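You operate a simulated robot arm through the tools that you are given. There is no shell and no other tool.

You run a simulated two-armed robot. Do the job below in one go: nothing can be reset, and whatever is moved stays where it is left.

TASK
Probe the kept sample, rinse the probe, close the jar and set it on PASS or REDO.
Fine: the jar with the black lid; read the display, 10 % passes; probe back in its pot; lid pressed home. Set down upright: jar with the black lid.

It is judged by the outcome, as a careful person would: the job done as asked, and still so three seconds after it is handed in. It fails if anything else is knocked over, pushed out of place, dropped, spilled or broken. Lids that push on must go on centred and level and be pressed home; caps that screw on are set level and turned clockwise until they are tight.

THE ROBOT
Two 7-joint arms with fingered hands on one trunk that stands fixed in place. Base frame: the origin is at the foot of the trunk, x ahead of it, y to its left, z up. Lengths are in m, angles in degrees, forces in N, time in s.
The left shoulder is at [0.059, 0.173, 1.229], the right one opposite. With the tool pointing down near the work surface each hand reaches from about 0.1 to 0.46 m from the base axis, measured 20 degrees to its own side. Payload 3.5 kg a hand.
Tool frame (each hand has its own): the origin (TCP) lies between the finger pads and is the grasp point; the fingertips stand 0.03 m ahead of it; z points along the fingers, y is the line along which they close. Largest opening 0.104 m; the body of the gripper starts 0.035 m behind the TCP. The gripper is a hand of 3 fingers: y runs from the thumb to the fingers, the wrist lies at [-0.015, -0.104, -0.178] in the tool frame, and closing takes about 1.5 s.
Orientation is that of the tool frame in the base frame, as a unit quaternion [w, x, y, z]. With the fingers straight down and the wrist toward the robot, the tool's x, y and z point along [0, 1, 0], [1, 0, 0] and [0, 0, -1] of the base frame.

THE INTERFACE
- The arms move only by the tool send_rows. It takes "left_rows", "right_rows" or both (then of equal length, played together; a hand with none holds still); each is a list of rows, each a list of 6 numbers: the shift along the base's x, y, z in units of 20 mm (1.0 is 20 mm), then the turn, a rotation vector about the base's x, y, z in units of 5 degrees (1.0 is 5 degrees). In form: [[tx, ty, tz, wx, wy, wz], ...]. A call has 1 to 20 rows; each row shifts and turns the commanded pose from where the row before left it. "left_claw" and "right_claw" are, for a hand that has rows, the finger opening in m, from 0 to 0.104, set as the call begins (left out, the last holds). A call with a number of a shift or a turn outside -1 to 1 is refused whole. Each row takes 0.2 s and may step no farther than 0.05 m and 8.6 degrees from the row before; otherwise, or with a gripper value out of range, the whole call is refused. A pose out of reach is approached as far as the arm can. The call stops where the force on the tool passes 40 N (or 10 N more than at its start, if that is more) or the arm is blocked; 0.2 s more then pass. The fingers move at their own pace (about 0.072 m/s each) and stop on an object; they squeeze with about 30 N. The grip force told is the motor's: it shows also when the fingers shut on nothing. Time passes only in rows, and 0.2 s behind the last, so rows that do not move let the fingers close. It gives the time, the measured TCP pose, the force on the tool (base axes), the opening and the grip force at its end, in the units of the frame above (readings bear some noise), with the torque about the TCP (base axes, N m) and any sound that the robot's microphone picked up.
- Cameras (640 x 400 px; columns grow to the right, rows downward): "scene" is now at [0.1252, 0.0621, 1.4109]; the picture's right is [0.69, -0.73, 0.00], its down [-0.35, -0.33, -0.88] and it looks along [0.64, 0.60, -0.48] (base axes); focal length 214 px, centre (320, 200). "left" rides on the left gripper at [-0.064, -0.094, -0.117] in its tool frame; the picture's right is [-0.72, -0.33, 0.61], its down [0.64, -0.65, 0.40] and it looks along [0.27, 0.68, 0.68] (tool axes); focal length 238 px, centre (320, 200). "right" rides on the right gripper at [0.064, -0.094, -0.117] in its tool frame; the picture's right is [-0.72, 0.33, -0.61], its down [-0.64, -0.65, 0.40] and it looks along [-0.27, 0.68, 0.68] (tool axes); focal length 238 px, centre (320, 200). There is no depth. A picture from a camera that has moved, and an enlarged one, comes with that camera's place and axes in the base frame and with its lens.
- capture(camera): a new picture of that camera. No time passes.
- slide_trunk(by): slides the trunk up (or, below 0, down) by that many m; the arms and the scene camera ride with it, the base frame stays. It gives what a move gives, with no picture.
- grasp_type(shape, hand): the hand has 3 fingers and takes this shape, open, in about a second: jaw (thumb against the fingers, like two jaws); tri (thumb and two fingers); tip (a fingertip pinch); poke (one finger out to press); point (the index stretched); flat (the hand flat); cup (the hand cupped); fist (a fist). The gripper value then closes the fingers along that shape, each until it touches; the sizes above hold for jaw. It gives what a move gives, with no picture.
- turn_head(pan, tilt): turns the head with the scene camera to pan (to the left, within 86 degrees either way) and tilt (down, from -29 to 69), counted from straight ahead of the robot. It gives what a move gives.
- close_up(camera, box): a new picture of the part [left, top, right, bottom] of that camera's present view, enlarged. No time passes.
- close_job(): hands the job in; it is judged then, once.

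Nothing tells you positions but the pictures and the camera data. Unless the task says otherwise, let go and move clear before handing in.

The tools are called after "Request:" by a JSON object that holds its "method" and its "body". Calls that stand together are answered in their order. send_rows: Moves the arms, as the interface text tells. Its arguments: {"type":"object","properties":{"left_rows":{"type":"array"},"left_claw":{"type":"number"},"right_rows":{"type":"array"},"right_claw":{"type":"number"}},"required":[]} The other tools are called the same way: slide_trunk (by) slides the trunk up or down; grasp_type (shape, hand) gives the hand a shape; turn_head (pan, tilt) turns the head that bears the scene camera; capture (camera) takes a picture; close_up (camera, box) takes an enlarged picture of a part of a camera's view; close_job () hands the job in.

At the start:

```text
time_s: 0.0
left_tool_pos: [0.361, 0.4367, 1.3092]
left_orientation: [0.0, 0.707, 0.708, 0.0]
left_wrist_force: [-0.1, -0.3, 0.3]
left_torque: [-0.03, -0.03, -0.01]
left_width: 0.1038
left_grasp_force: 0.1
left_shape: jaw
right_tool_pos: [0.4038, 0.0693, 1.3208]
right_orientation: [0.0, 0.708, 0.707, 0.0]
right_wrist_force: [-0.4, -0.4, -1.1]
right_torque: [0.0, 0.02, -0.03]
right_width: 0.1037
right_grasp_force: 0.0
right_shape: jaw
trunk travel left (down, up): [-0.325, 0.429]
head pan, tilt: [43.4, 28.5]
```

scene: 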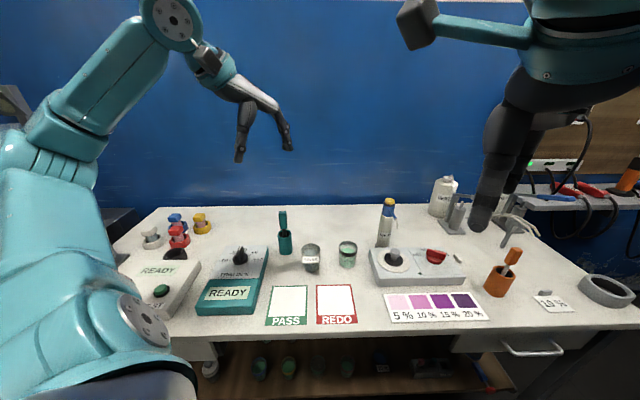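
right: 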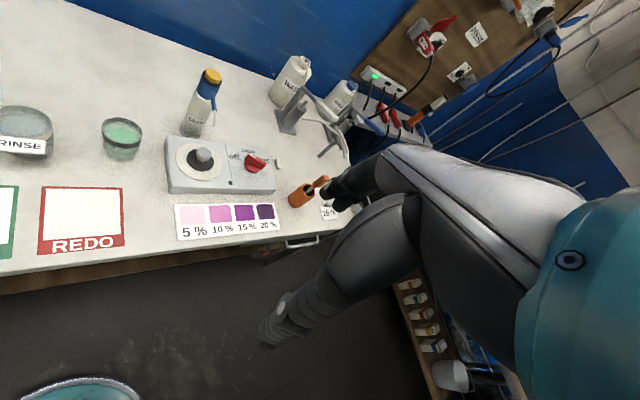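
left: 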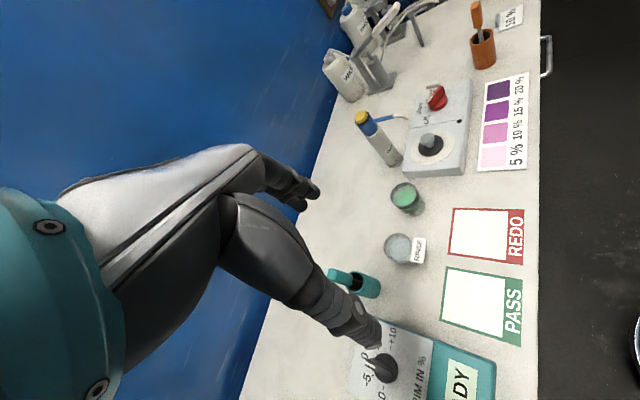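

I see a bench with two probe pots (teal, orange), a rinse beaker, a green-filled jar, a device with a display reading READY, PASS/REDO mats and other items. I'll take a closer look at everything before moving.

Request:
{"method": "close_up", "body": {"camera": "scene", "box": [110, 190, 290, 330]}}

Request:
{"method": "close_up", "body": {"camera": "scene", "box": [260, 190, 420, 330]}}

Request:
{"method": "close_up", "body": {"camera": "scene", "box": [360, 160, 640, 330]}}

Request:
{"method": "close_up", "body": {"camera": "left", "box": [300, 160, 560, 400]}}

Request:
{"method": "close_up", "body": {"camera": "right", "box": [0, 50, 360, 270]}}

```text
2.86 times, centred on (200, 260) of scene
camera zoom: at [0.1252, 0.0621, 1.4109], right [0.69, -0.73, 0.0], down [-0.35, -0.33, -0.88], along [0.64, 0.6, -0.48], focal length 613 px, centre (663, 29)
```

zoom: 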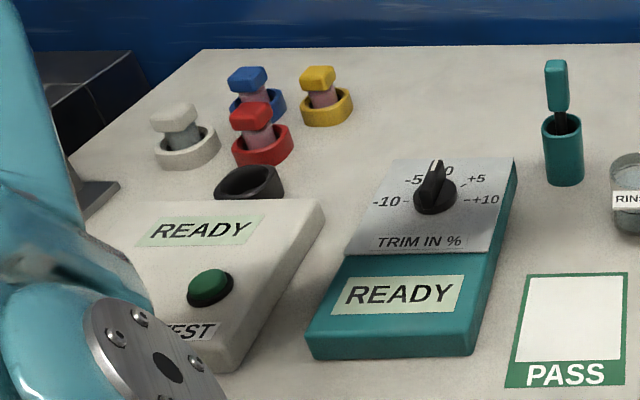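

```text
2.86 times, centred on (340, 260) of scene
camera zoom: at [0.1252, 0.0621, 1.4109], right [0.69, -0.73, 0.0], down [-0.35, -0.33, -0.88], along [0.64, 0.6, -0.48], focal length 613 px, centre (263, 29)
```

zoom: 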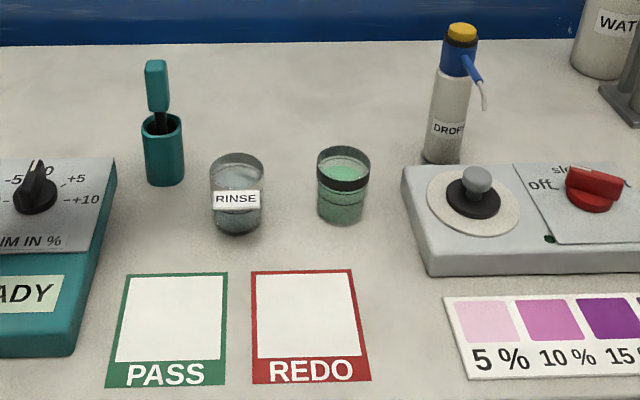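

```text
2.29 times, centred on (500, 245) of scene
camera zoom: at [0.1252, 0.0621, 1.4109], right [0.69, -0.73, 0.0], down [-0.35, -0.33, -0.88], along [0.64, 0.6, -0.48], focal length 490 px, centre (-91, 97)
```

zoom: 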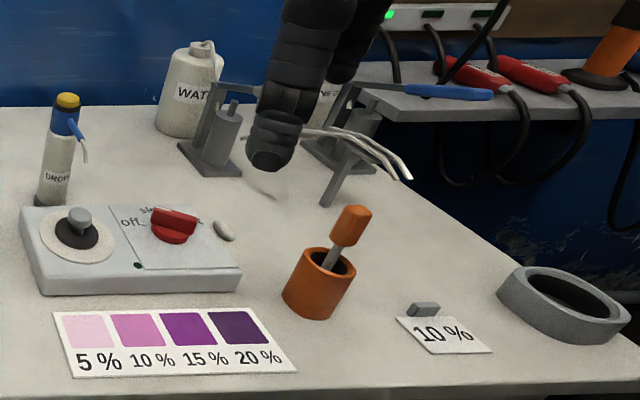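

```text
1.67 times, centred on (430, 280) of left
camera zoom: at [0.2656, 0.3734, 1.4264], right [-0.33, -0.72, -0.61], down [-0.65, 0.64, -0.4], along [0.68, 0.27, -0.68], focal length 397 px, centre (137, 67)
```

zoom: 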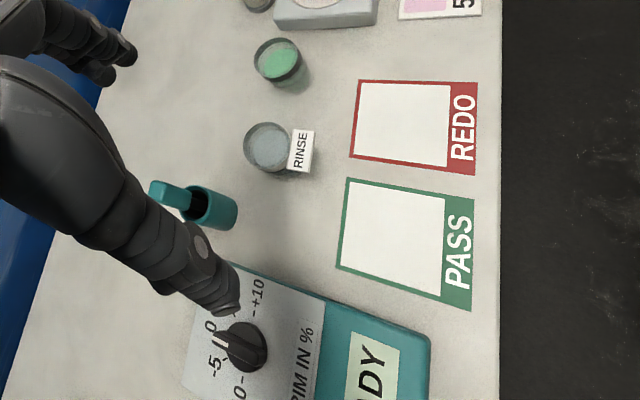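

```text
1.78 times, centred on (180, 160) of right
camera zoom: at [0.3092, 0.1314, 1.4376], right [0.33, -0.72, 0.61], down [-0.65, -0.64, -0.4], along [0.68, -0.27, -0.68], focal length 424 px, centre (569, 271)
```

zoom: 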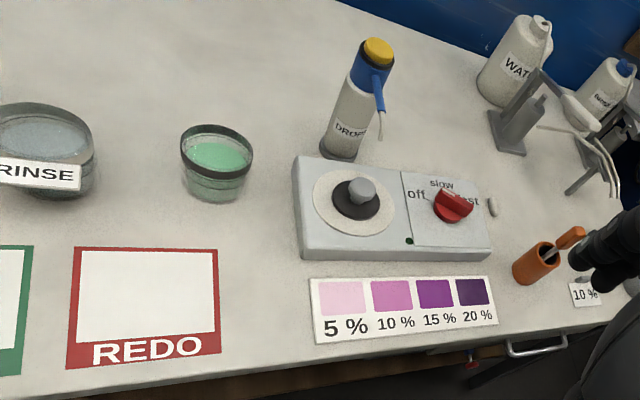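

I see a teal meter with a trim dial, a white tester, a probe in a teal pot, a rinse beaker and an open green-filled jar. I'll turn the head for better views of the left side, the lower shelf and the right side.

Request:
{"method": "turn_head", "body": {"pan": 60, "tilt": 45}}

Request:
{"method": "capture", "body": {"camera": "scene"}}

Request:
{"method": "close_up", "body": {"camera": "scene", "box": [200, 100, 420, 240]}}

```text
time_s: 0.8
left_tool_pos: [0.3618, 0.4376, 1.3115]
left_orientation: [0.0, 0.707, 0.707, -0.001]
left_wrist_force: [0.1, 0.3, -0.8]
left_torque: [0.02, 0.0, -0.02]
left_width: 0.1038
left_grasp_force: 0.0
left_shape: jaw
right_tool_pos: [0.4036, 0.0691, 1.3216]
right_orientation: [0.0, 0.707, 0.707, 0.0]
right_wrist_force: [-0.1, -0.1, 0.5]
right_torque: [-0.01, 0.01, -0.02]
right_width: 0.1037
right_grasp_force: 0.0
right_shape: jaw
trunk travel left (down, up): [-0.325, 0.429]
head pan, tilt: [60.0, 45.0]
```

```text
taken
camera scene: at [0.0998, 0.0699, 1.386], right [0.87, -0.5, 0.0], down [-0.35, -0.61, -0.71], along [0.35, 0.61, -0.71], focal length 214 px, centre (320, 200)
```

scene: 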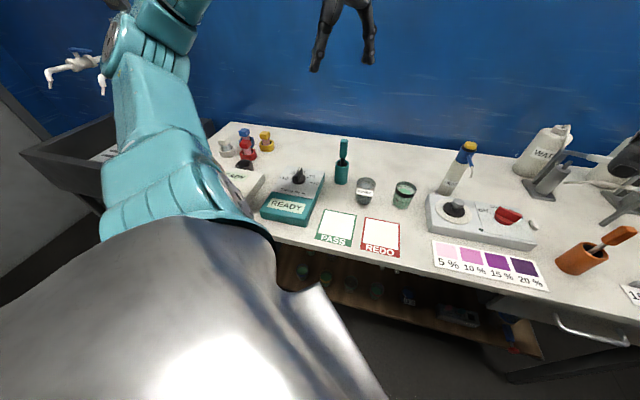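

```text
2.86 times, centred on (310, 170) of scene
camera zoom: at [0.0998, 0.0699, 1.386], right [0.87, -0.5, 0.0], down [-0.35, -0.61, -0.71], along [0.35, 0.61, -0.71], focal length 613 px, centre (349, 286)
```

zoom: 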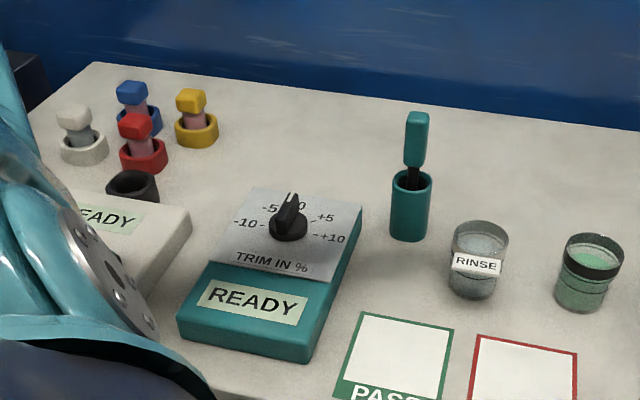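

I take the table to be at about z = 0.87, with the PASS mat near (0.35, 0.39) and the jar near (0.58, 0.36). A black ring near (0.19, 0.83) may be the lid, so I'll zoom in harder.

Request:
{"method": "close_up", "body": {"camera": "scene", "box": [210, 120, 290, 170]}}

Request:
{"method": "close_up", "body": {"camera": "scene", "box": [320, 130, 430, 215]}}

Request:
{"method": "close_up", "body": {"camera": "scene", "box": [270, 230, 550, 380]}}

Request:
{"method": "close_up", "body": {"camera": "right", "box": [0, 90, 160, 190]}}

```text
8.00 times, centred on (250, 145) of scene
camera zoom: at [0.0998, 0.0699, 1.386], right [0.87, -0.5, 0.0], down [-0.35, -0.61, -0.71], along [0.35, 0.61, -0.71], focal length 1716 px, centre (880, 640)
```

zoom: 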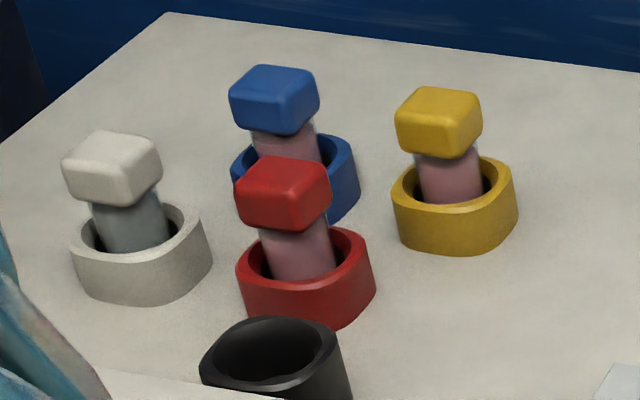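

```text
4.71 times, centred on (375, 172) of scene
camera zoom: at [0.0998, 0.0699, 1.386], right [0.87, -0.5, 0.0], down [-0.35, -0.61, -0.71], along [0.35, 0.61, -0.71], focal length 1009 px, centre (61, 329)
```

zoom: 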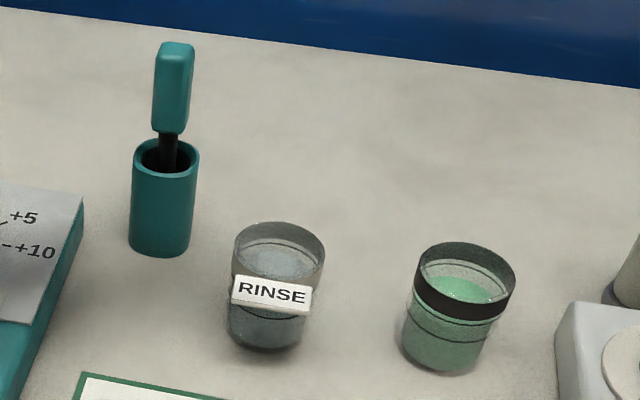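

```text
2.29 times, centred on (410, 305) of scene
camera zoom: at [0.0998, 0.0699, 1.386], right [0.87, -0.5, 0.0], down [-0.35, -0.61, -0.71], along [0.35, 0.61, -0.71], focal length 490 px, centre (114, -40)
```

zoom: 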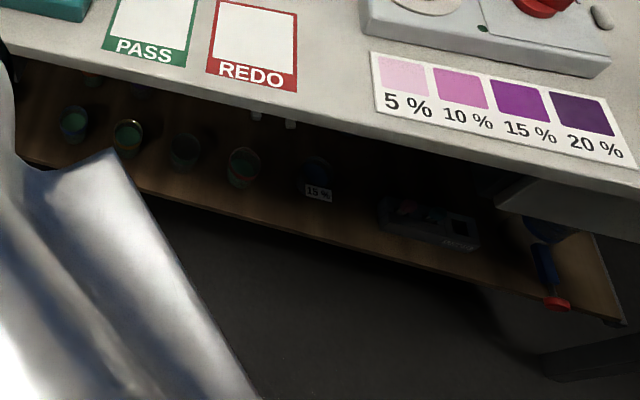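

```text
4.00 times, centred on (80, 140) of right
camera zoom: at [0.3092, 0.1314, 1.4376], right [0.33, -0.72, 0.61], down [-0.65, -0.64, -0.4], along [0.68, -0.27, -0.68], focal length 953 px, centre (1280, 440)
```

zoom: 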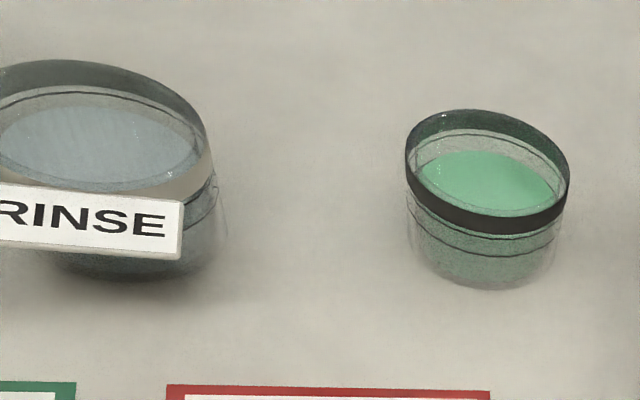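

The jar has a black band but I don't see an obvious lid yet. I'll look further right, further left and lower with the head to find it.

Request:
{"method": "turn_head", "body": {"pan": 10, "tilt": 45}}

Request:
{"method": "capture", "body": {"camera": "scene"}}

Request:
{"method": "turn_head", "body": {"pan": -35, "tilt": 35}}

Request:
{"method": "capture", "body": {"camera": "scene"}}

Request:
{"method": "turn_head", "body": {"pan": 85, "tilt": 30}}

Request:
{"method": "capture", "body": {"camera": "scene"}}

```text
time_s: 2.0
left_tool_pos: [0.3613, 0.4374, 1.3093]
left_orientation: [0.0, 0.707, 0.707, -0.001]
left_wrist_force: [0.4, 0.3, 0.6]
left_torque: [-0.02, 0.02, 0.0]
left_width: 0.1032
left_grasp_force: 0.1
left_shape: jaw
right_tool_pos: [0.4051, 0.0692, 1.3198]
right_orientation: [0.0, 0.707, 0.707, 0.0]
right_wrist_force: [-0.3, 0.4, -0.1]
right_torque: [0.02, -0.01, -0.02]
right_width: 0.1036
right_grasp_force: 0.0
right_shape: jaw
trunk travel left (down, up): [-0.325, 0.429]
head pan, tilt: [10.0, 45.0]
```

```text
taken
camera scene: at [0.1391, 0.0137, 1.386], right [0.17, -0.98, 0.0], down [-0.7, -0.12, -0.71], along [0.7, 0.12, -0.71], focal length 214 px, centre (320, 200)
```

scene: 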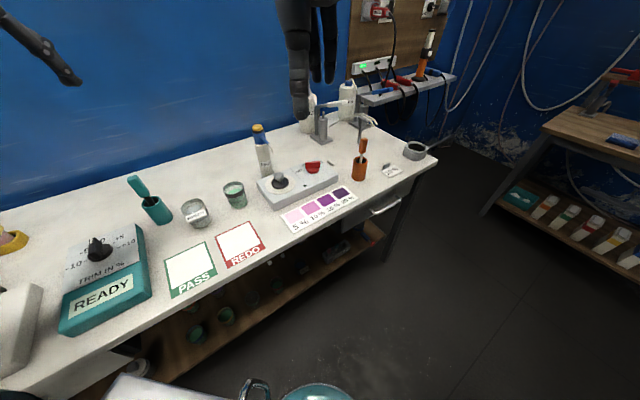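

```text
time_s: 3.1
left_tool_pos: [0.3607, 0.4377, 1.3103]
left_orientation: [0.001, 0.707, 0.708, 0.0]
left_wrist_force: [-0.1, -0.2, -0.4]
left_torque: [0.0, 0.01, 0.02]
left_width: 0.1035
left_grasp_force: 0.0
left_shape: jaw
right_tool_pos: [0.4046, 0.0699, 1.3204]
right_orientation: [0.0, 0.707, 0.708, 0.0]
right_wrist_force: [-0.5, -0.7, 0.5]
right_torque: [0.02, 0.02, 0.0]
right_width: 0.1038
right_grasp_force: 0.1
right_shape: jaw
trunk travel left (down, up): [-0.325, 0.429]
head pan, tilt: [-35.0, 35.0]
```

```text
taken
camera scene: at [0.1313, -0.0509, 1.4008], right [-0.57, -0.82, 0.0], down [-0.47, 0.33, -0.82], along [0.67, -0.47, -0.57], focal length 214 px, centre (320, 200)
```

scene: 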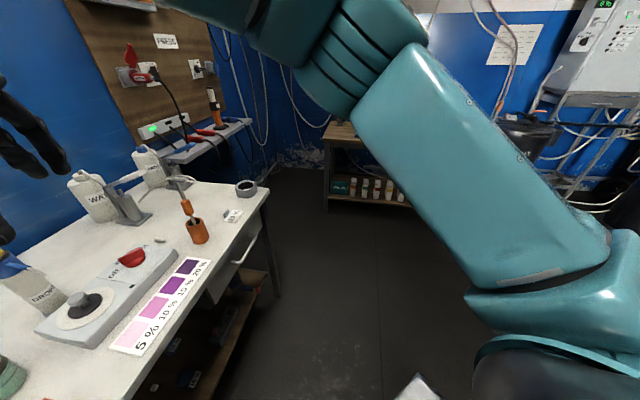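

```text
time_s: 5.1
left_tool_pos: [0.3612, 0.4385, 1.3097]
left_orientation: [0.001, 0.707, 0.707, 0.0]
left_wrist_force: [-0.4, -0.2, 0.0]
left_torque: [0.01, -0.02, 0.02]
left_width: 0.1038
left_grasp_force: 0.0
left_shape: jaw
right_tool_pos: [0.4037, 0.0703, 1.3201]
right_orientation: [0.0, 0.707, 0.707, 0.0]
right_wrist_force: [-0.7, 0.0, -0.3]
right_torque: [-0.01, -0.01, -0.01]
right_width: 0.1035
right_grasp_force: 0.0
right_shape: jaw
trunk travel left (down, up): [-0.325, 0.429]
head pan, tilt: [85.0, 30.0]
```

```text
taken
camera scene: at [0.067, 0.0896, 1.4086], right [1.0, -0.09, 0.0], down [-0.04, -0.5, -0.87], along [0.08, 0.86, -0.5], focal length 214 px, centre (320, 200)
```

scene: 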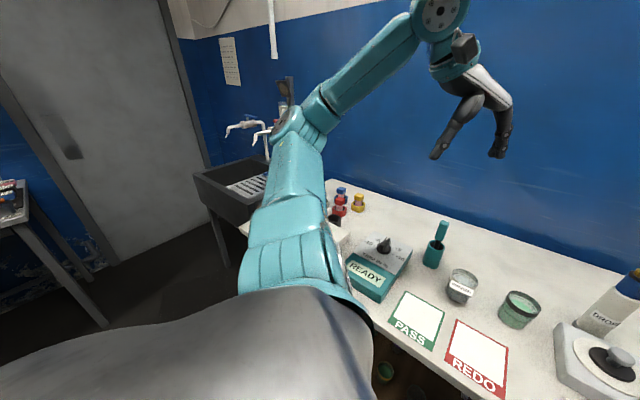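

The black lid isn't evident in these views. I'll turn the left hand to look toward the left end of the bench, where the black ring is.

Request:
{"method": "send_rows", "body": {"left_rows": [[0, 0.5, 0, 0, 0, 1], [0, 0.5, 0, 0, 0, 1], [0, 0.5, 0, 0, 0, 1], [0, 0.5, 0, 0, 0, 1], [0, 0.5, 0, 0, 0, 1], [0, 0.5, 0, 0, 0, 1], [0, 0.5, 0, 0, 0, 1], [0, 0.5, 0, 0, 0, 1], [0, 0.5, 0, 0, 0, 1], [0, 0.5, 0, 0, 0, 1], [0, 0, 0, 0, 0, 1], [0, 0, 0, 0, 0, 1], [0, 0, 0, 0, 0, 1], [0, 0, 0, 0, 0, 1]]}}

Request:
{"method": "capture", "body": {"camera": "left"}}

Request:
{"method": "capture", "body": {"camera": "scene"}}

```text
time_s: 8.1
left_tool_pos: [0.3608, 0.5382, 1.3091]
left_orientation: [0.0, 0.173, 0.985, 0.0]
left_wrist_force: [0.5, -1.5, -0.4]
left_torque: [-0.05, 0.01, -0.01]
left_width: 0.1034
left_grasp_force: 0.1
left_shape: jaw
right_tool_pos: [0.4037, 0.0692, 1.321]
right_orientation: [-0.001, 0.707, 0.707, 0.0]
right_wrist_force: [0.3, 0.6, -0.3]
right_torque: [0.0, -0.03, 0.01]
right_width: 0.1038
right_grasp_force: 0.1
right_shape: jaw
trunk travel left (down, up): [-0.325, 0.429]
head pan, tilt: [85.0, 30.0]
```

```text
taken
camera left: at [0.3881, 0.4271, 1.4258], right [0.56, -0.55, -0.61], down [-0.83, -0.39, -0.4], along [-0.02, 0.73, -0.68], focal length 238 px, centre (320, 200)
```

left: 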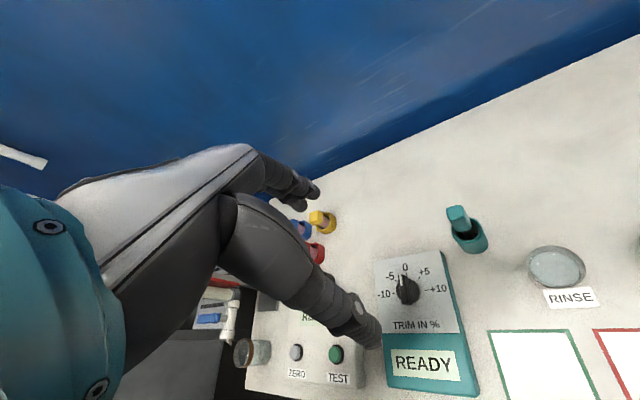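

```text
taken
camera scene: at [0.0671, 0.0895, 1.4086], right [1.0, -0.09, 0.0], down [-0.04, -0.5, -0.87], along [0.08, 0.86, -0.5], focal length 214 px, centre (320, 200)
```

scene: 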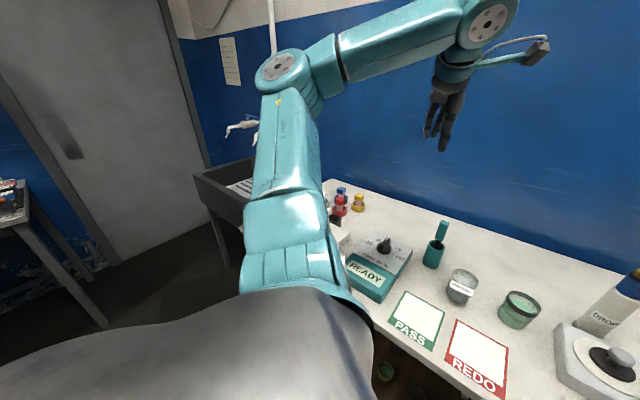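

Another jar-like object appears to the left of the white tester. I'll zoom in on it and move the left hand further left for a clear view.

Request:
{"method": "close_up", "body": {"camera": "left", "box": [180, 260, 380, 400]}}

Request:
{"method": "send_rows", "body": {"left_rows": [[-0.5, 0.5, 0.5, 0, 0, 1], [-0.5, 0.5, 0.5, 0, 0, 1], [-0.5, 0.5, 0.5, 0, 0, 1], [-0.5, 0.5, 0.5, 0, 0, 1], [-0.5, 0.5, 0.5, 0, 0, 1], [-0.5, 0.5, 0.5, 0, 0, 1], [-0.5, 0.5, 0.5, 0, 0, 0], [-0.5, 0.5, 0.5, 0, 0, 0]]}}

Request:
{"method": "capture", "body": {"camera": "left"}}

Request:
{"method": "capture", "body": {"camera": "scene"}}

```text
2.86 times, centred on (280, 330) of left
camera zoom: at [0.3881, 0.4271, 1.4258], right [0.56, -0.55, -0.61], down [-0.83, -0.39, -0.4], along [-0.02, 0.73, -0.68], focal length 681 px, centre (434, -171)
```

zoom: 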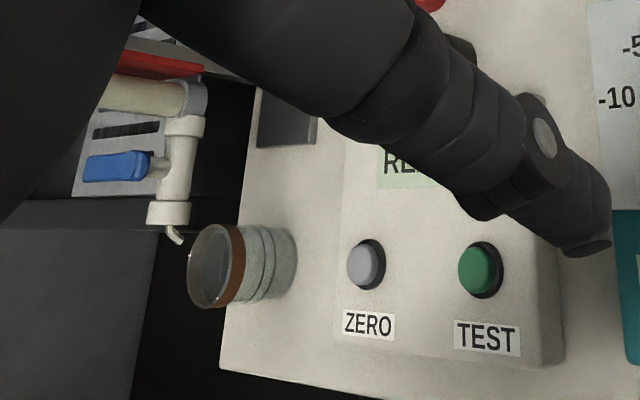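

```text
time_s: 9.9
left_tool_pos: [0.2802, 0.6153, 1.3906]
left_orientation: [0.0, -0.087, 0.996, 0.0]
left_wrist_force: [-0.1, -0.1, -0.4]
left_torque: [0.0, -0.04, 0.03]
left_width: 0.1036
left_grasp_force: 0.1
left_shape: jaw
right_tool_pos: [0.4034, 0.0691, 1.3218]
right_orientation: [0.0, 0.708, 0.707, 0.001]
right_wrist_force: [-0.3, -0.8, -0.4]
right_torque: [0.01, 0.01, 0.02]
right_width: 0.1037
right_grasp_force: 0.1
right_shape: jaw
trunk travel left (down, up): [-0.325, 0.429]
head pan, tilt: [85.0, 30.0]
```

```text
taken
camera left: at [0.3583, 0.5338, 1.5066], right [0.76, -0.2, -0.61], down [-0.52, -0.75, -0.4], along [-0.38, 0.63, -0.68], focal length 238 px, centre (320, 200)
```

left: 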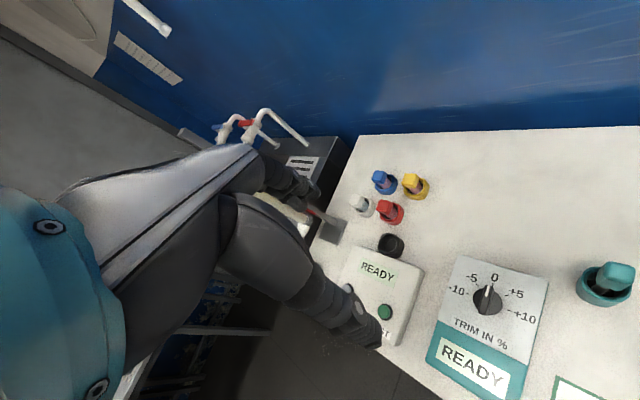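

```text
taken
camera scene: at [0.0667, 0.0896, 1.4086], right [1.0, -0.09, 0.0], down [-0.04, -0.5, -0.87], along [0.08, 0.86, -0.5], focal length 214 px, centre (320, 200)
```

scene: 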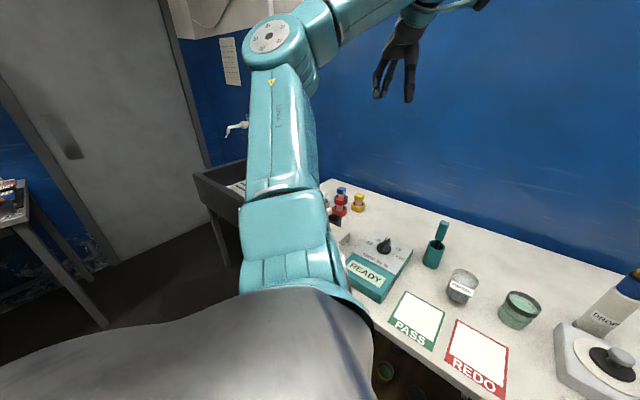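

A second jar with a brown band stands left of the white tester. I'll zoom in on the black cup-like object and the holders.

Request:
{"method": "close_up", "body": {"camera": "left", "box": [320, 150, 460, 270]}}

Request:
{"method": "send_rows", "body": {"left_rows": [[0, 0, 0, 0, 0, 1], [0, 0, 0, 0, 0, 1], [0, 0, 0, 0, 0, 1], [0, 0, 0, 0, 0, 1], [0, 0, 0, 0, 0, 1], [0, 0, 0, 0, 0, 1]]}}

Request:
{"method": "capture", "body": {"camera": "left"}}

```text
3.33 times, centred on (390, 210) of left
camera zoom: at [0.3583, 0.5338, 1.5066], right [0.76, -0.2, -0.61], down [-0.52, -0.75, -0.4], along [-0.38, 0.63, -0.68], focal length 794 px, centre (87, 167)
```

zoom: 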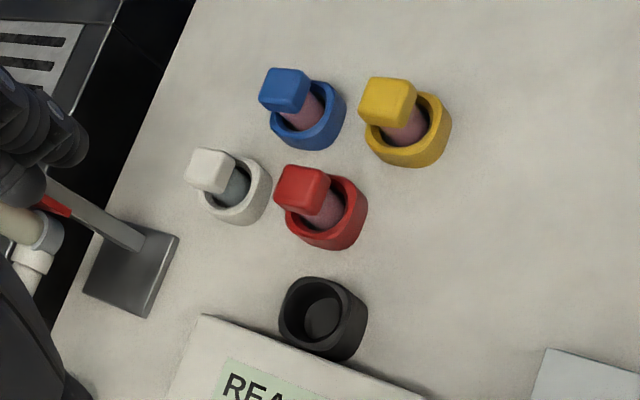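

```text
time_s: 11.3
left_tool_pos: [0.2813, 0.6165, 1.3906]
left_orientation: [0.0, -0.343, 0.939, 0.0]
left_wrist_force: [-1.1, 0.3, 0.0]
left_torque: [-0.01, 0.0, 0.02]
left_width: 0.1032
left_grasp_force: 0.1
left_shape: jaw
right_tool_pos: [0.4044, 0.069, 1.3194]
right_orientation: [0.0, 0.707, 0.707, 0.0]
right_wrist_force: [-0.7, 0.9, -0.4]
right_torque: [-0.05, -0.05, 0.02]
right_width: 0.1039
right_grasp_force: 0.0
right_shape: jaw
trunk travel left (down, up): [-0.325, 0.429]
head pan, tilt: [85.0, 30.0]
```

```text
taken
camera left: at [0.3891, 0.586, 1.5063], right [0.76, 0.21, -0.61], down [-0.07, -0.91, -0.4], along [-0.65, 0.35, -0.68], focal length 238 px, centre (320, 200)
```

left: 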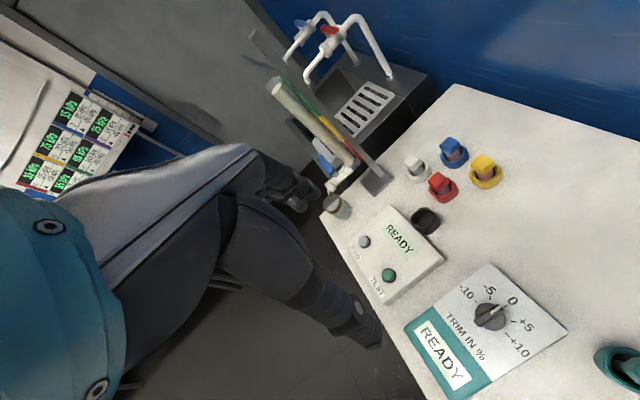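

The black cup looks like an empty vial holder for the white tester. I'll zoom in on the trim dial, the brown-band jar and the wall notes.

Request:
{"method": "close_up", "body": {"camera": "left", "box": [400, 250, 580, 390]}}

Request:
{"method": "close_up", "body": {"camera": "left", "box": [230, 20, 430, 250]}}

Request:
{"method": "close_up", "body": {"camera": "left", "box": [0, 50, 160, 210]}}

Request:
{"method": "close_up", "body": {"camera": "scene", "box": [340, 230, 640, 400]}}

```text
2.86 times, centred on (490, 320) of left
camera zoom: at [0.3891, 0.586, 1.5063], right [0.76, 0.21, -0.61], down [-0.07, -0.91, -0.4], along [-0.65, 0.35, -0.68], focal length 681 px, centre (-166, -143)
```

zoom: 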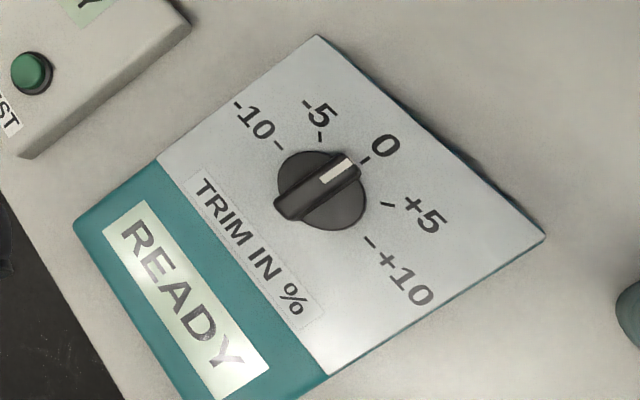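

```text
1.74 times, centred on (330, 135) of left
camera zoom: at [0.3891, 0.586, 1.5063], right [0.76, 0.21, -0.61], down [-0.07, -0.91, -0.4], along [-0.65, 0.35, -0.68], focal length 414 px, centre (303, 313)
```

zoom: 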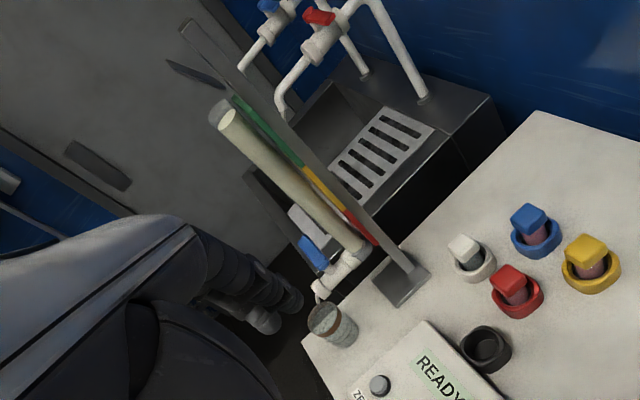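

```text
2.50 times, centred on (80, 130) of left
camera zoom: at [0.3891, 0.586, 1.5063], right [0.76, 0.21, -0.61], down [-0.07, -0.91, -0.4], along [-0.65, 0.35, -0.68], focal length 596 px, centre (920, 375)
```

zoom: 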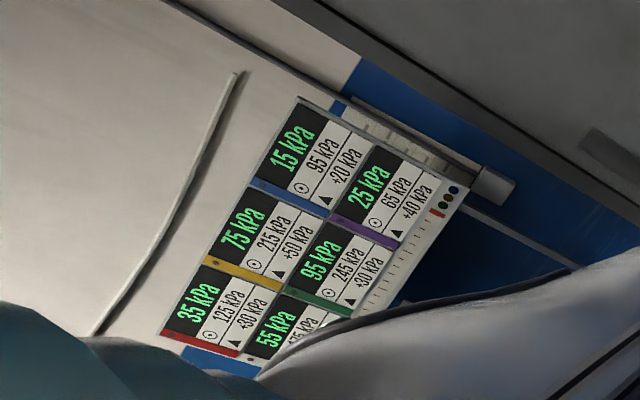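

```text
2.13 times, centred on (490, 315) of scene
camera zoom: at [0.0672, 0.0894, 1.4086], right [1.0, -0.09, 0.0], down [-0.04, -0.5, -0.87], along [0.08, 0.86, -0.5], focal length 458 px, centre (-43, -45)
```

zoom: 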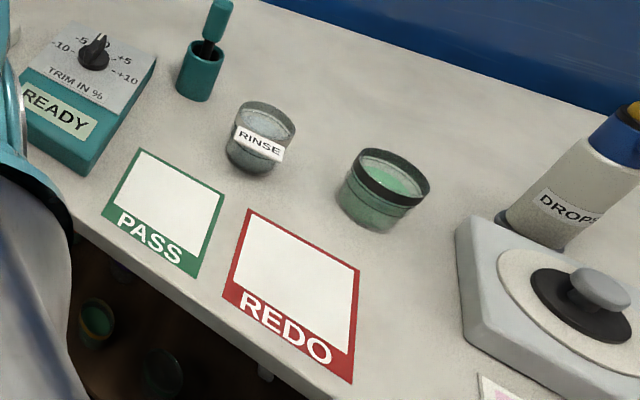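

The trim dial is at about 0. On the stirrer plate lies a black disc with a grey knob, about the jar's diameter, which is likely the black lid. I'll zoom in on it from the right camera.

Request:
{"method": "close_up", "body": {"camera": "right", "box": [155, 110, 285, 200]}}

Request:
{"method": "close_up", "body": {"camera": "right", "box": [270, 150, 350, 230]}}

Request:
{"method": "turn_head", "body": {"pan": 35, "tilt": 35}}

Request:
{"method": "close_up", "body": {"camera": "scene", "box": [330, 150, 490, 250]}}

Request:
{"method": "capture", "body": {"camera": "scene"}}

```text
4.44 times, centred on (220, 155) of right
camera zoom: at [0.3095, 0.1312, 1.4375], right [0.33, -0.72, 0.61], down [-0.65, -0.64, -0.4], along [0.68, -0.27, -0.68], focal length 1059 px, centre (764, 400)
```

zoom: 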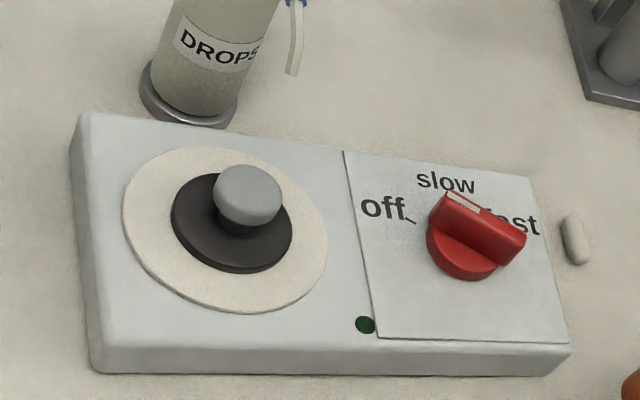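

```text
5.00 times, centred on (310, 190) of right
camera zoom: at [0.3095, 0.1312, 1.4375], right [0.33, -0.72, 0.61], down [-0.65, -0.64, -0.4], along [0.68, -0.27, -0.68], focal length 1192 px, centre (370, 250)
```

zoom: 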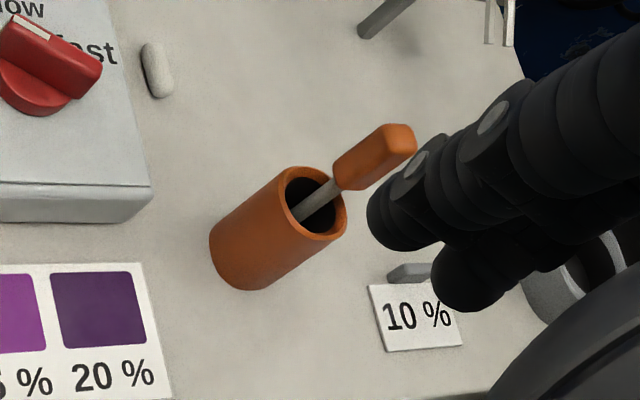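

```text
time_s: 12.5
left_tool_pos: [0.281, 0.6174, 1.3895]
left_orientation: [-0.001, -0.341, 0.94, 0.0]
left_wrist_force: [0.1, -0.2, -0.3]
left_torque: [-0.01, 0.0, -0.02]
left_width: 0.1036
left_grasp_force: 0.0
left_shape: jaw
right_tool_pos: [0.4039, 0.0696, 1.3212]
right_orientation: [0.0, 0.707, 0.707, 0.0]
right_wrist_force: [0.2, 0.3, 0.0]
right_torque: [0.0, 0.01, -0.02]
right_width: 0.1038
right_grasp_force: 0.1
right_shape: jaw
trunk travel left (down, up): [-0.325, 0.429]
head pan, tilt: [35.0, 35.0]
```

```text
4.00 times, centred on (410, 200) of scene
camera zoom: at [0.1311, 0.0501, 1.4008], right [0.57, -0.82, 0.0], down [-0.47, -0.33, -0.82], along [0.67, 0.47, -0.57], focal length 858 px, centre (-40, 200)
```

zoom: 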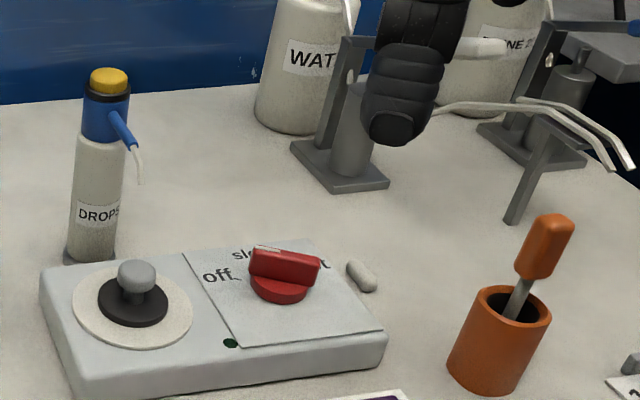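

```text
taken
camera scene: at [0.1311, 0.0501, 1.4008], right [0.57, -0.82, 0.0], down [-0.47, -0.33, -0.82], along [0.67, 0.47, -0.57], focal length 214 px, centre (320, 200)
```

scene: 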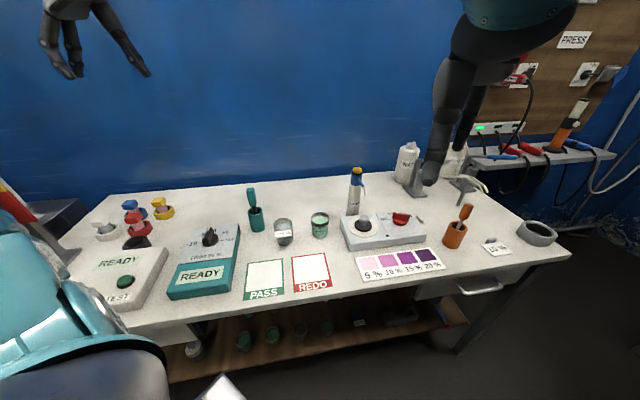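

I take the black disc with the grey knob on the stirrer plate to be the lid, and the teal probe to belong with the teal meter. I'll bring the left hand round to face the teal pot for a closer look.

Request:
{"method": "send_rows", "body": {"left_rows": [[0.1, -0.638, -0.41, 0, 0, -1], [0.1, -0.638, -0.41, 0, 0, -1], [0.1, -0.638, -0.41, 0, 0, -1], [0.1, -0.638, -0.41, 0, 0, -1], [0.1, -0.638, -0.41, 0, 0, -1], [0.1, -0.638, -0.41, 0, 0, -1], [0.1, -0.638, -0.41, 0, 0, -1], [0.1, -0.638, -0.41, 0, 0, -1], [0.1, -0.638, -0.41, 0, 0, -1], [0.1, -0.638, -0.41, 0, 0, -1], [0.1, -0.638, -0.41, 0, 0, -1], [0.1, -0.638, -0.41, 0, 0, -1], [0.1, -0.638, -0.41, 0, 0, -1], [0.1, -0.638, -0.41, 0, 0, -1], [0.1, -0.638, -0.41, 0, 0, -1], [0.1, -0.638, -0.41, 0, 0, -1], [0.1, -0.638, -0.41, 0, 0, -1]]}}

Request:
{"method": "capture", "body": {"camera": "left"}}

Request:
{"method": "capture", "body": {"camera": "scene"}}

```text
time_s: 16.1
left_tool_pos: [0.3144, 0.4003, 1.2506]
left_orientation: [0.0, 0.384, 0.923, 0.0]
left_wrist_force: [-1.0, -0.7, -0.1]
left_torque: [0.05, -0.02, 0.02]
left_width: 0.1035
left_grasp_force: 0.0
left_shape: jaw
right_tool_pos: [0.4034, 0.0688, 1.3211]
right_orientation: [0.0, 0.707, 0.708, 0.0]
right_wrist_force: [-0.7, 1.0, -0.1]
right_torque: [0.01, 0.03, 0.0]
right_width: 0.1036
right_grasp_force: 0.1
right_shape: jaw
trunk travel left (down, up): [-0.325, 0.429]
head pan, tilt: [35.0, 35.0]
```

```text
taken
camera left: at [0.2917, 0.2885, 1.3669], right [0.28, -0.74, -0.61], down [-0.91, -0.01, -0.4], along [0.3, 0.67, -0.68], focal length 238 px, centre (320, 200)
```

left: 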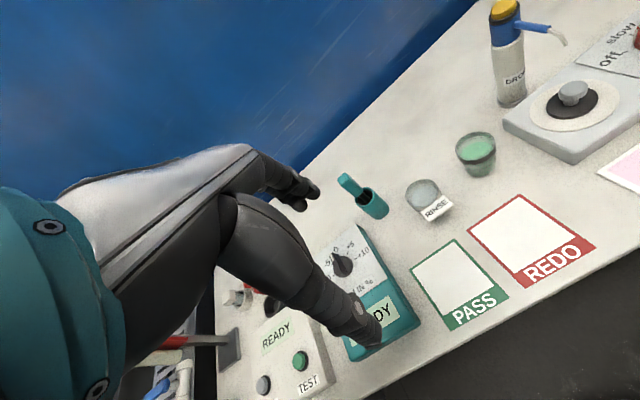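

```text
taken
camera scene: at [0.1312, 0.0501, 1.4008], right [0.57, -0.82, 0.0], down [-0.47, -0.33, -0.82], along [0.67, 0.47, -0.57], focal length 214 px, centre (320, 200)
```

scene: 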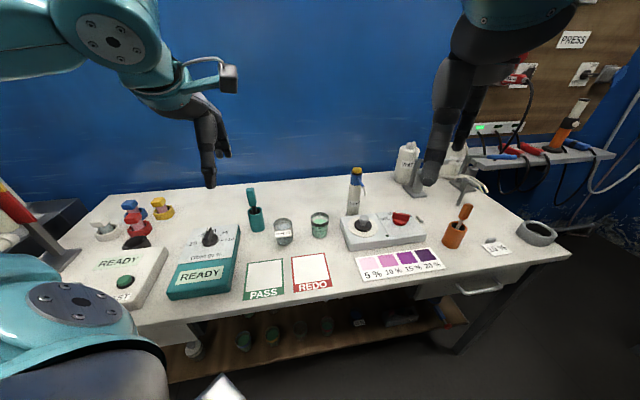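

I can see the probe, beaker, jar and lid clearly from two cameras. I'll take enlarged views from both to triangulate them.

Request:
{"method": "close_up", "body": {"camera": "left", "box": [320, 100, 520, 260]}}

Request:
{"method": "close_up", "body": {"camera": "scene", "box": [230, 170, 390, 300]}}

Request:
{"method": "close_up", "body": {"camera": "left", "box": [460, 60, 640, 200]}}

Request:
{"method": "close_up", "body": {"camera": "right", "box": [80, 90, 240, 200]}}

```text
2.50 times, centred on (420, 180) of left
camera zoom: at [0.2917, 0.2885, 1.3669], right [0.28, -0.74, -0.61], down [-0.91, -0.01, -0.4], along [0.3, 0.67, -0.68], focal length 596 px, centre (70, 250)
```

zoom: 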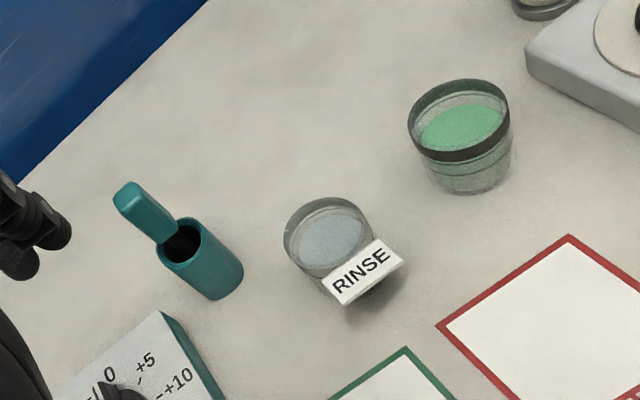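

```text
3.08 times, centred on (310, 235) of scene
camera zoom: at [0.1312, 0.0501, 1.4008], right [0.57, -0.82, 0.0], down [-0.47, -0.33, -0.82], along [0.67, 0.47, -0.57], focal length 660 px, centre (351, 92)
```

zoom: 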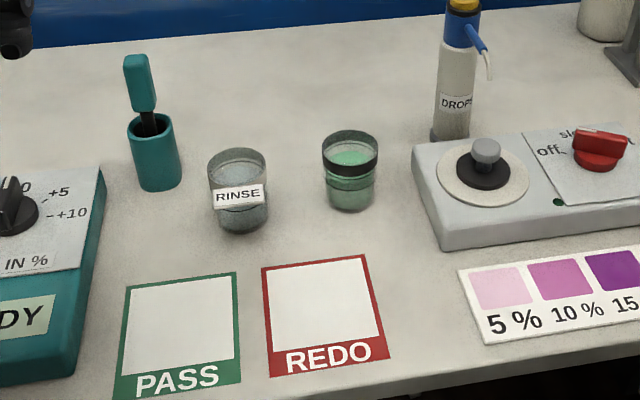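

```text
2.86 times, centred on (550, 130) of left
camera zoom: at [0.2917, 0.2885, 1.3669], right [0.28, -0.74, -0.61], down [-0.91, -0.01, -0.4], along [0.3, 0.67, -0.68], focal length 681 px, centre (-337, 400)
```

zoom: 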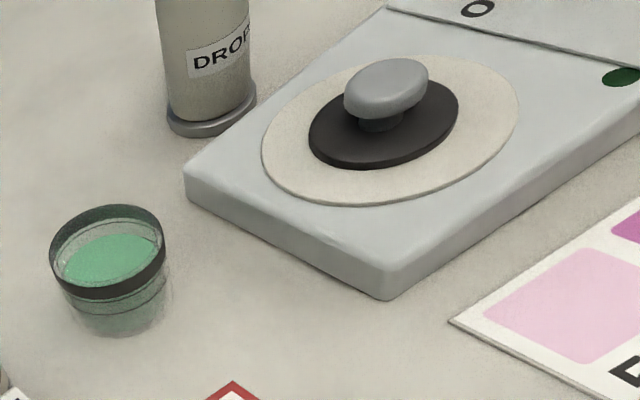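

```text
3.64 times, centred on (160, 145) of right
camera zoom: at [0.3093, 0.1314, 1.4375], right [0.33, -0.72, 0.61], down [-0.65, -0.64, -0.4], along [0.68, -0.27, -0.68], focal length 867 px, centre (902, 400)
```

zoom: 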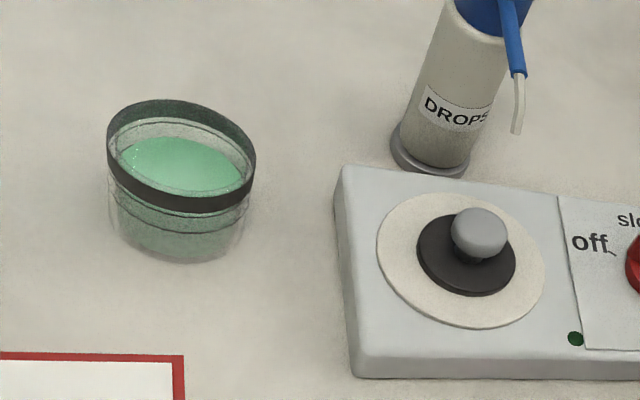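

Triangulation gives the jar rim at about (0.585, 0.369, 0.941), the rinse rim at (0.492, 0.448, 0.941) and the teal pot rim at (0.481, 0.572, 0.944). The probe handle runs from z 0.977 to 1.034. I'll check how the handle's faces are oriented before choosing the grasp.

Request:
{"method": "close_up", "body": {"camera": "left", "box": [325, 160, 405, 225]}}

Request:
{"method": "close_up", "body": {"camera": "scene", "box": [235, 180, 285, 240]}}

Request:
{"method": "close_up", "body": {"camera": "scene", "box": [165, 220, 245, 300]}}

```text
6.15 times, centred on (365, 192) of left
camera zoom: at [0.2917, 0.2885, 1.3669], right [0.28, -0.74, -0.61], down [-0.91, -0.01, -0.4], along [0.3, 0.67, -0.68], focal length 1467 px, centre (43, 246)
```

zoom: 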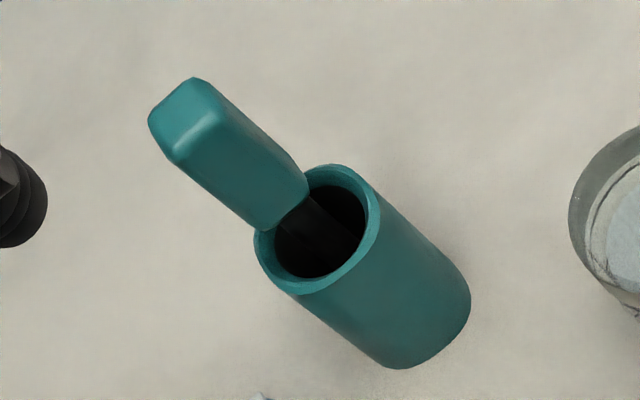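

```text
6.67 times, centred on (260, 210) of scene
camera zoom: at [0.1312, 0.0501, 1.4008], right [0.57, -0.82, 0.0], down [-0.47, -0.33, -0.82], along [0.67, 0.47, -0.57], focal length 1430 px, centre (720, 133)
```

zoom: 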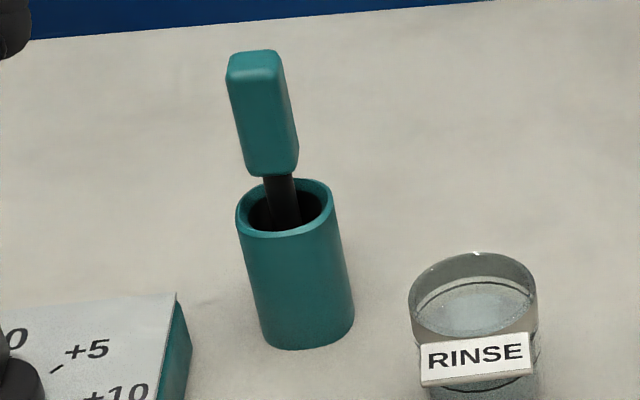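

```text
5.00 times, centred on (205, 260) of scene
camera zoom: at [0.1312, 0.0501, 1.4008], right [0.57, -0.82, 0.0], down [-0.47, -0.33, -0.82], along [0.67, 0.47, -0.57], focal length 1072 px, centre (895, -100)
```

zoom: 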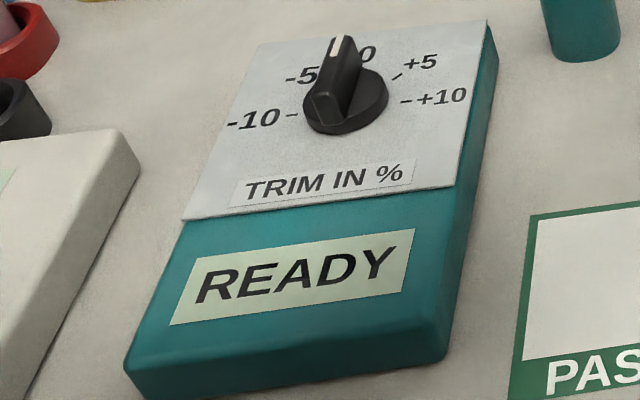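

The probe handle stands almost vertical at about (0.480, 0.571), with its middle near z = 1.00, and the trim is at 0. I'll move the left hand above it.

Request:
{"method": "send_rows", "body": {"left_rows": [[0.83, 0.855, -0.655, 0, 0, -1], [0.83, 0.855, -0.655, 0, 0, -1], [0.83, 0.855, -0.655, 0, 0, 0], [0.83, 0.855, -0.655, 0, 0, 0], [0.83, 0.855, -0.655, 0, 0, 0], [0.83, 0.855, -0.655, 0, 0, 0], [0.83, 0.855, -0.655, 0, 0, 0], [0.83, 0.855, -0.655, 0, 0, 0], [0.83, 0.855, -0.655, 0, 0, 0], [0.83, 0.855, -0.655, 0, 0, 0], [0, 0, 0, 0, 0, 0]], "left_claw": 0.104}}

Request:
{"method": "capture", "body": {"camera": "left"}}

Request:
{"method": "capture", "body": {"camera": "scene"}}

Request:
{"method": "capture", "body": {"camera": "right"}}

```text
time_s: 18.5
left_tool_pos: [0.4817, 0.5716, 1.1188]
left_orientation: [0.0, 0.463, 0.887, -0.001]
left_wrist_force: [0.0, -0.2, -0.3]
left_torque: [-0.01, -0.01, 0.01]
left_width: 0.1039
left_grasp_force: 0.2
left_shape: jaw
right_tool_pos: [0.4027, 0.0686, 1.3213]
right_orientation: [0.0, 0.708, 0.706, 0.0]
right_wrist_force: [-0.1, -0.4, -0.4]
right_torque: [0.01, 0.02, -0.02]
right_width: 0.1037
right_grasp_force: 0.0
right_shape: jaw
trunk travel left (down, up): [-0.325, 0.429]
head pan, tilt: [35.0, 35.0]
```

```text
taken
camera left: at [0.4407, 0.4646, 1.2355], right [0.15, -0.78, -0.61], down [-0.9, 0.15, -0.41], along [0.41, 0.61, -0.68], focal length 238 px, centre (320, 200)
```

left: 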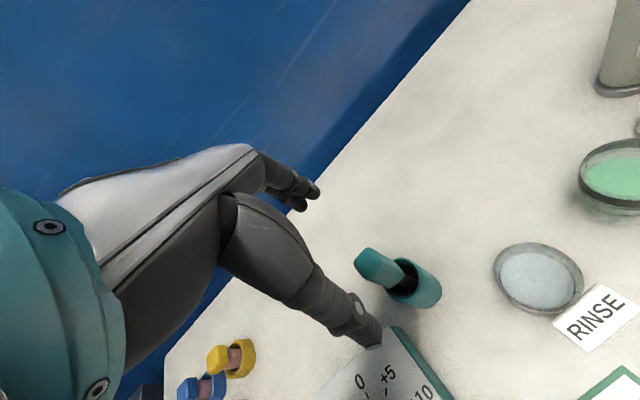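

```text
taken
camera scene: at [0.1309, 0.05, 1.4008], right [0.57, -0.82, 0.0], down [-0.47, -0.33, -0.82], along [0.67, 0.47, -0.57], focal length 214 px, centre (320, 200)
```

scene: 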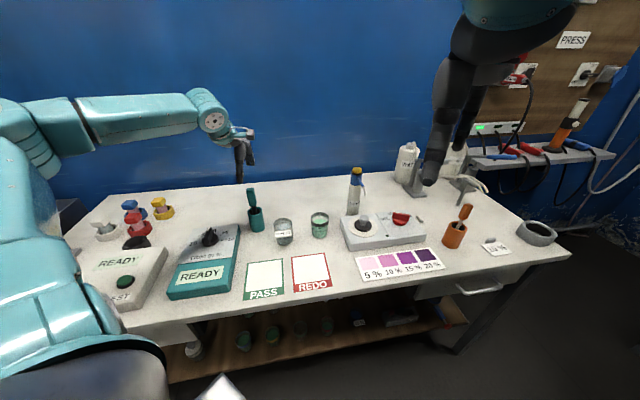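

```text
taken
camera right: at [0.3089, 0.1313, 1.4377], right [0.33, -0.72, 0.61], down [-0.65, -0.64, -0.4], along [0.68, -0.27, -0.68], focal length 238 px, centre (320, 200)
```

right: 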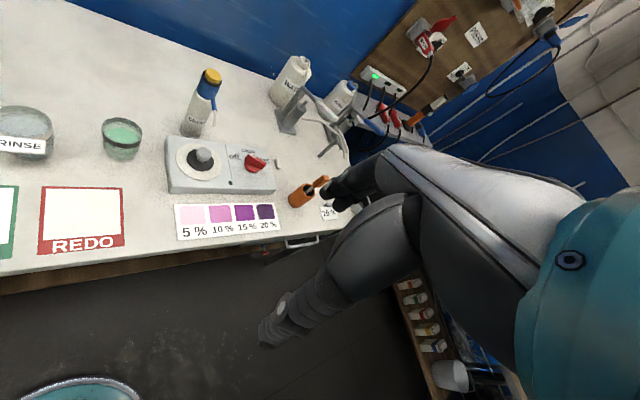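

The hand is almost exactly over the handle. I'll zoom in to fine-tune the alignment before going down.

Request:
{"method": "close_up", "body": {"camera": "left", "box": [330, 230, 450, 320]}}

Request:
{"method": "close_up", "body": {"camera": "scene", "box": [205, 120, 305, 240]}}

```text
4.44 times, centred on (390, 275) of left
camera zoom: at [0.4407, 0.4646, 1.2355], right [0.15, -0.78, -0.61], down [-0.9, 0.15, -0.41], along [0.41, 0.61, -0.68], focal length 1059 px, centre (9, -133)
```

zoom: 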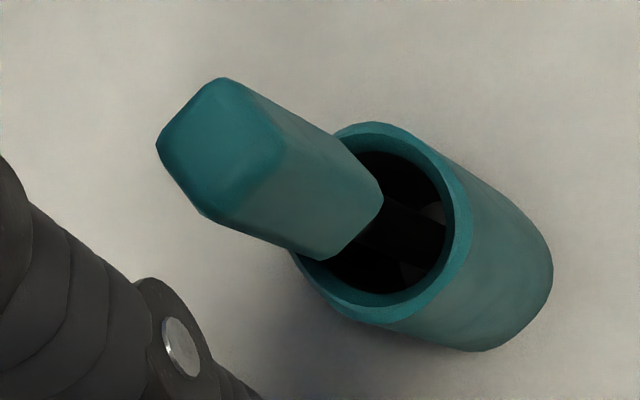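

```text
3.33 times, centred on (255, 180) of scene
camera zoom: at [0.1309, 0.05, 1.4008], right [0.57, -0.82, 0.0], down [-0.47, -0.33, -0.82], along [0.67, 0.47, -0.57], focal length 715 px, centre (537, 267)
```

zoom: 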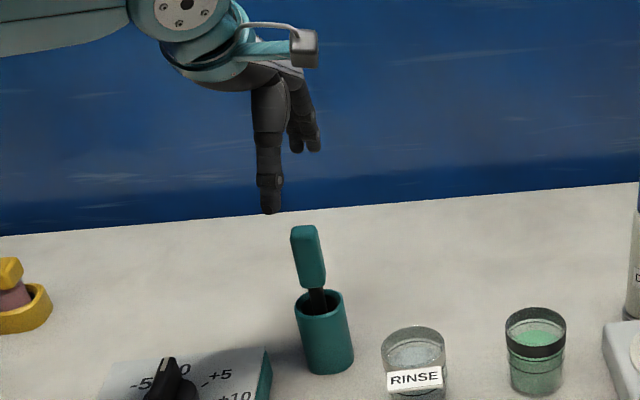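

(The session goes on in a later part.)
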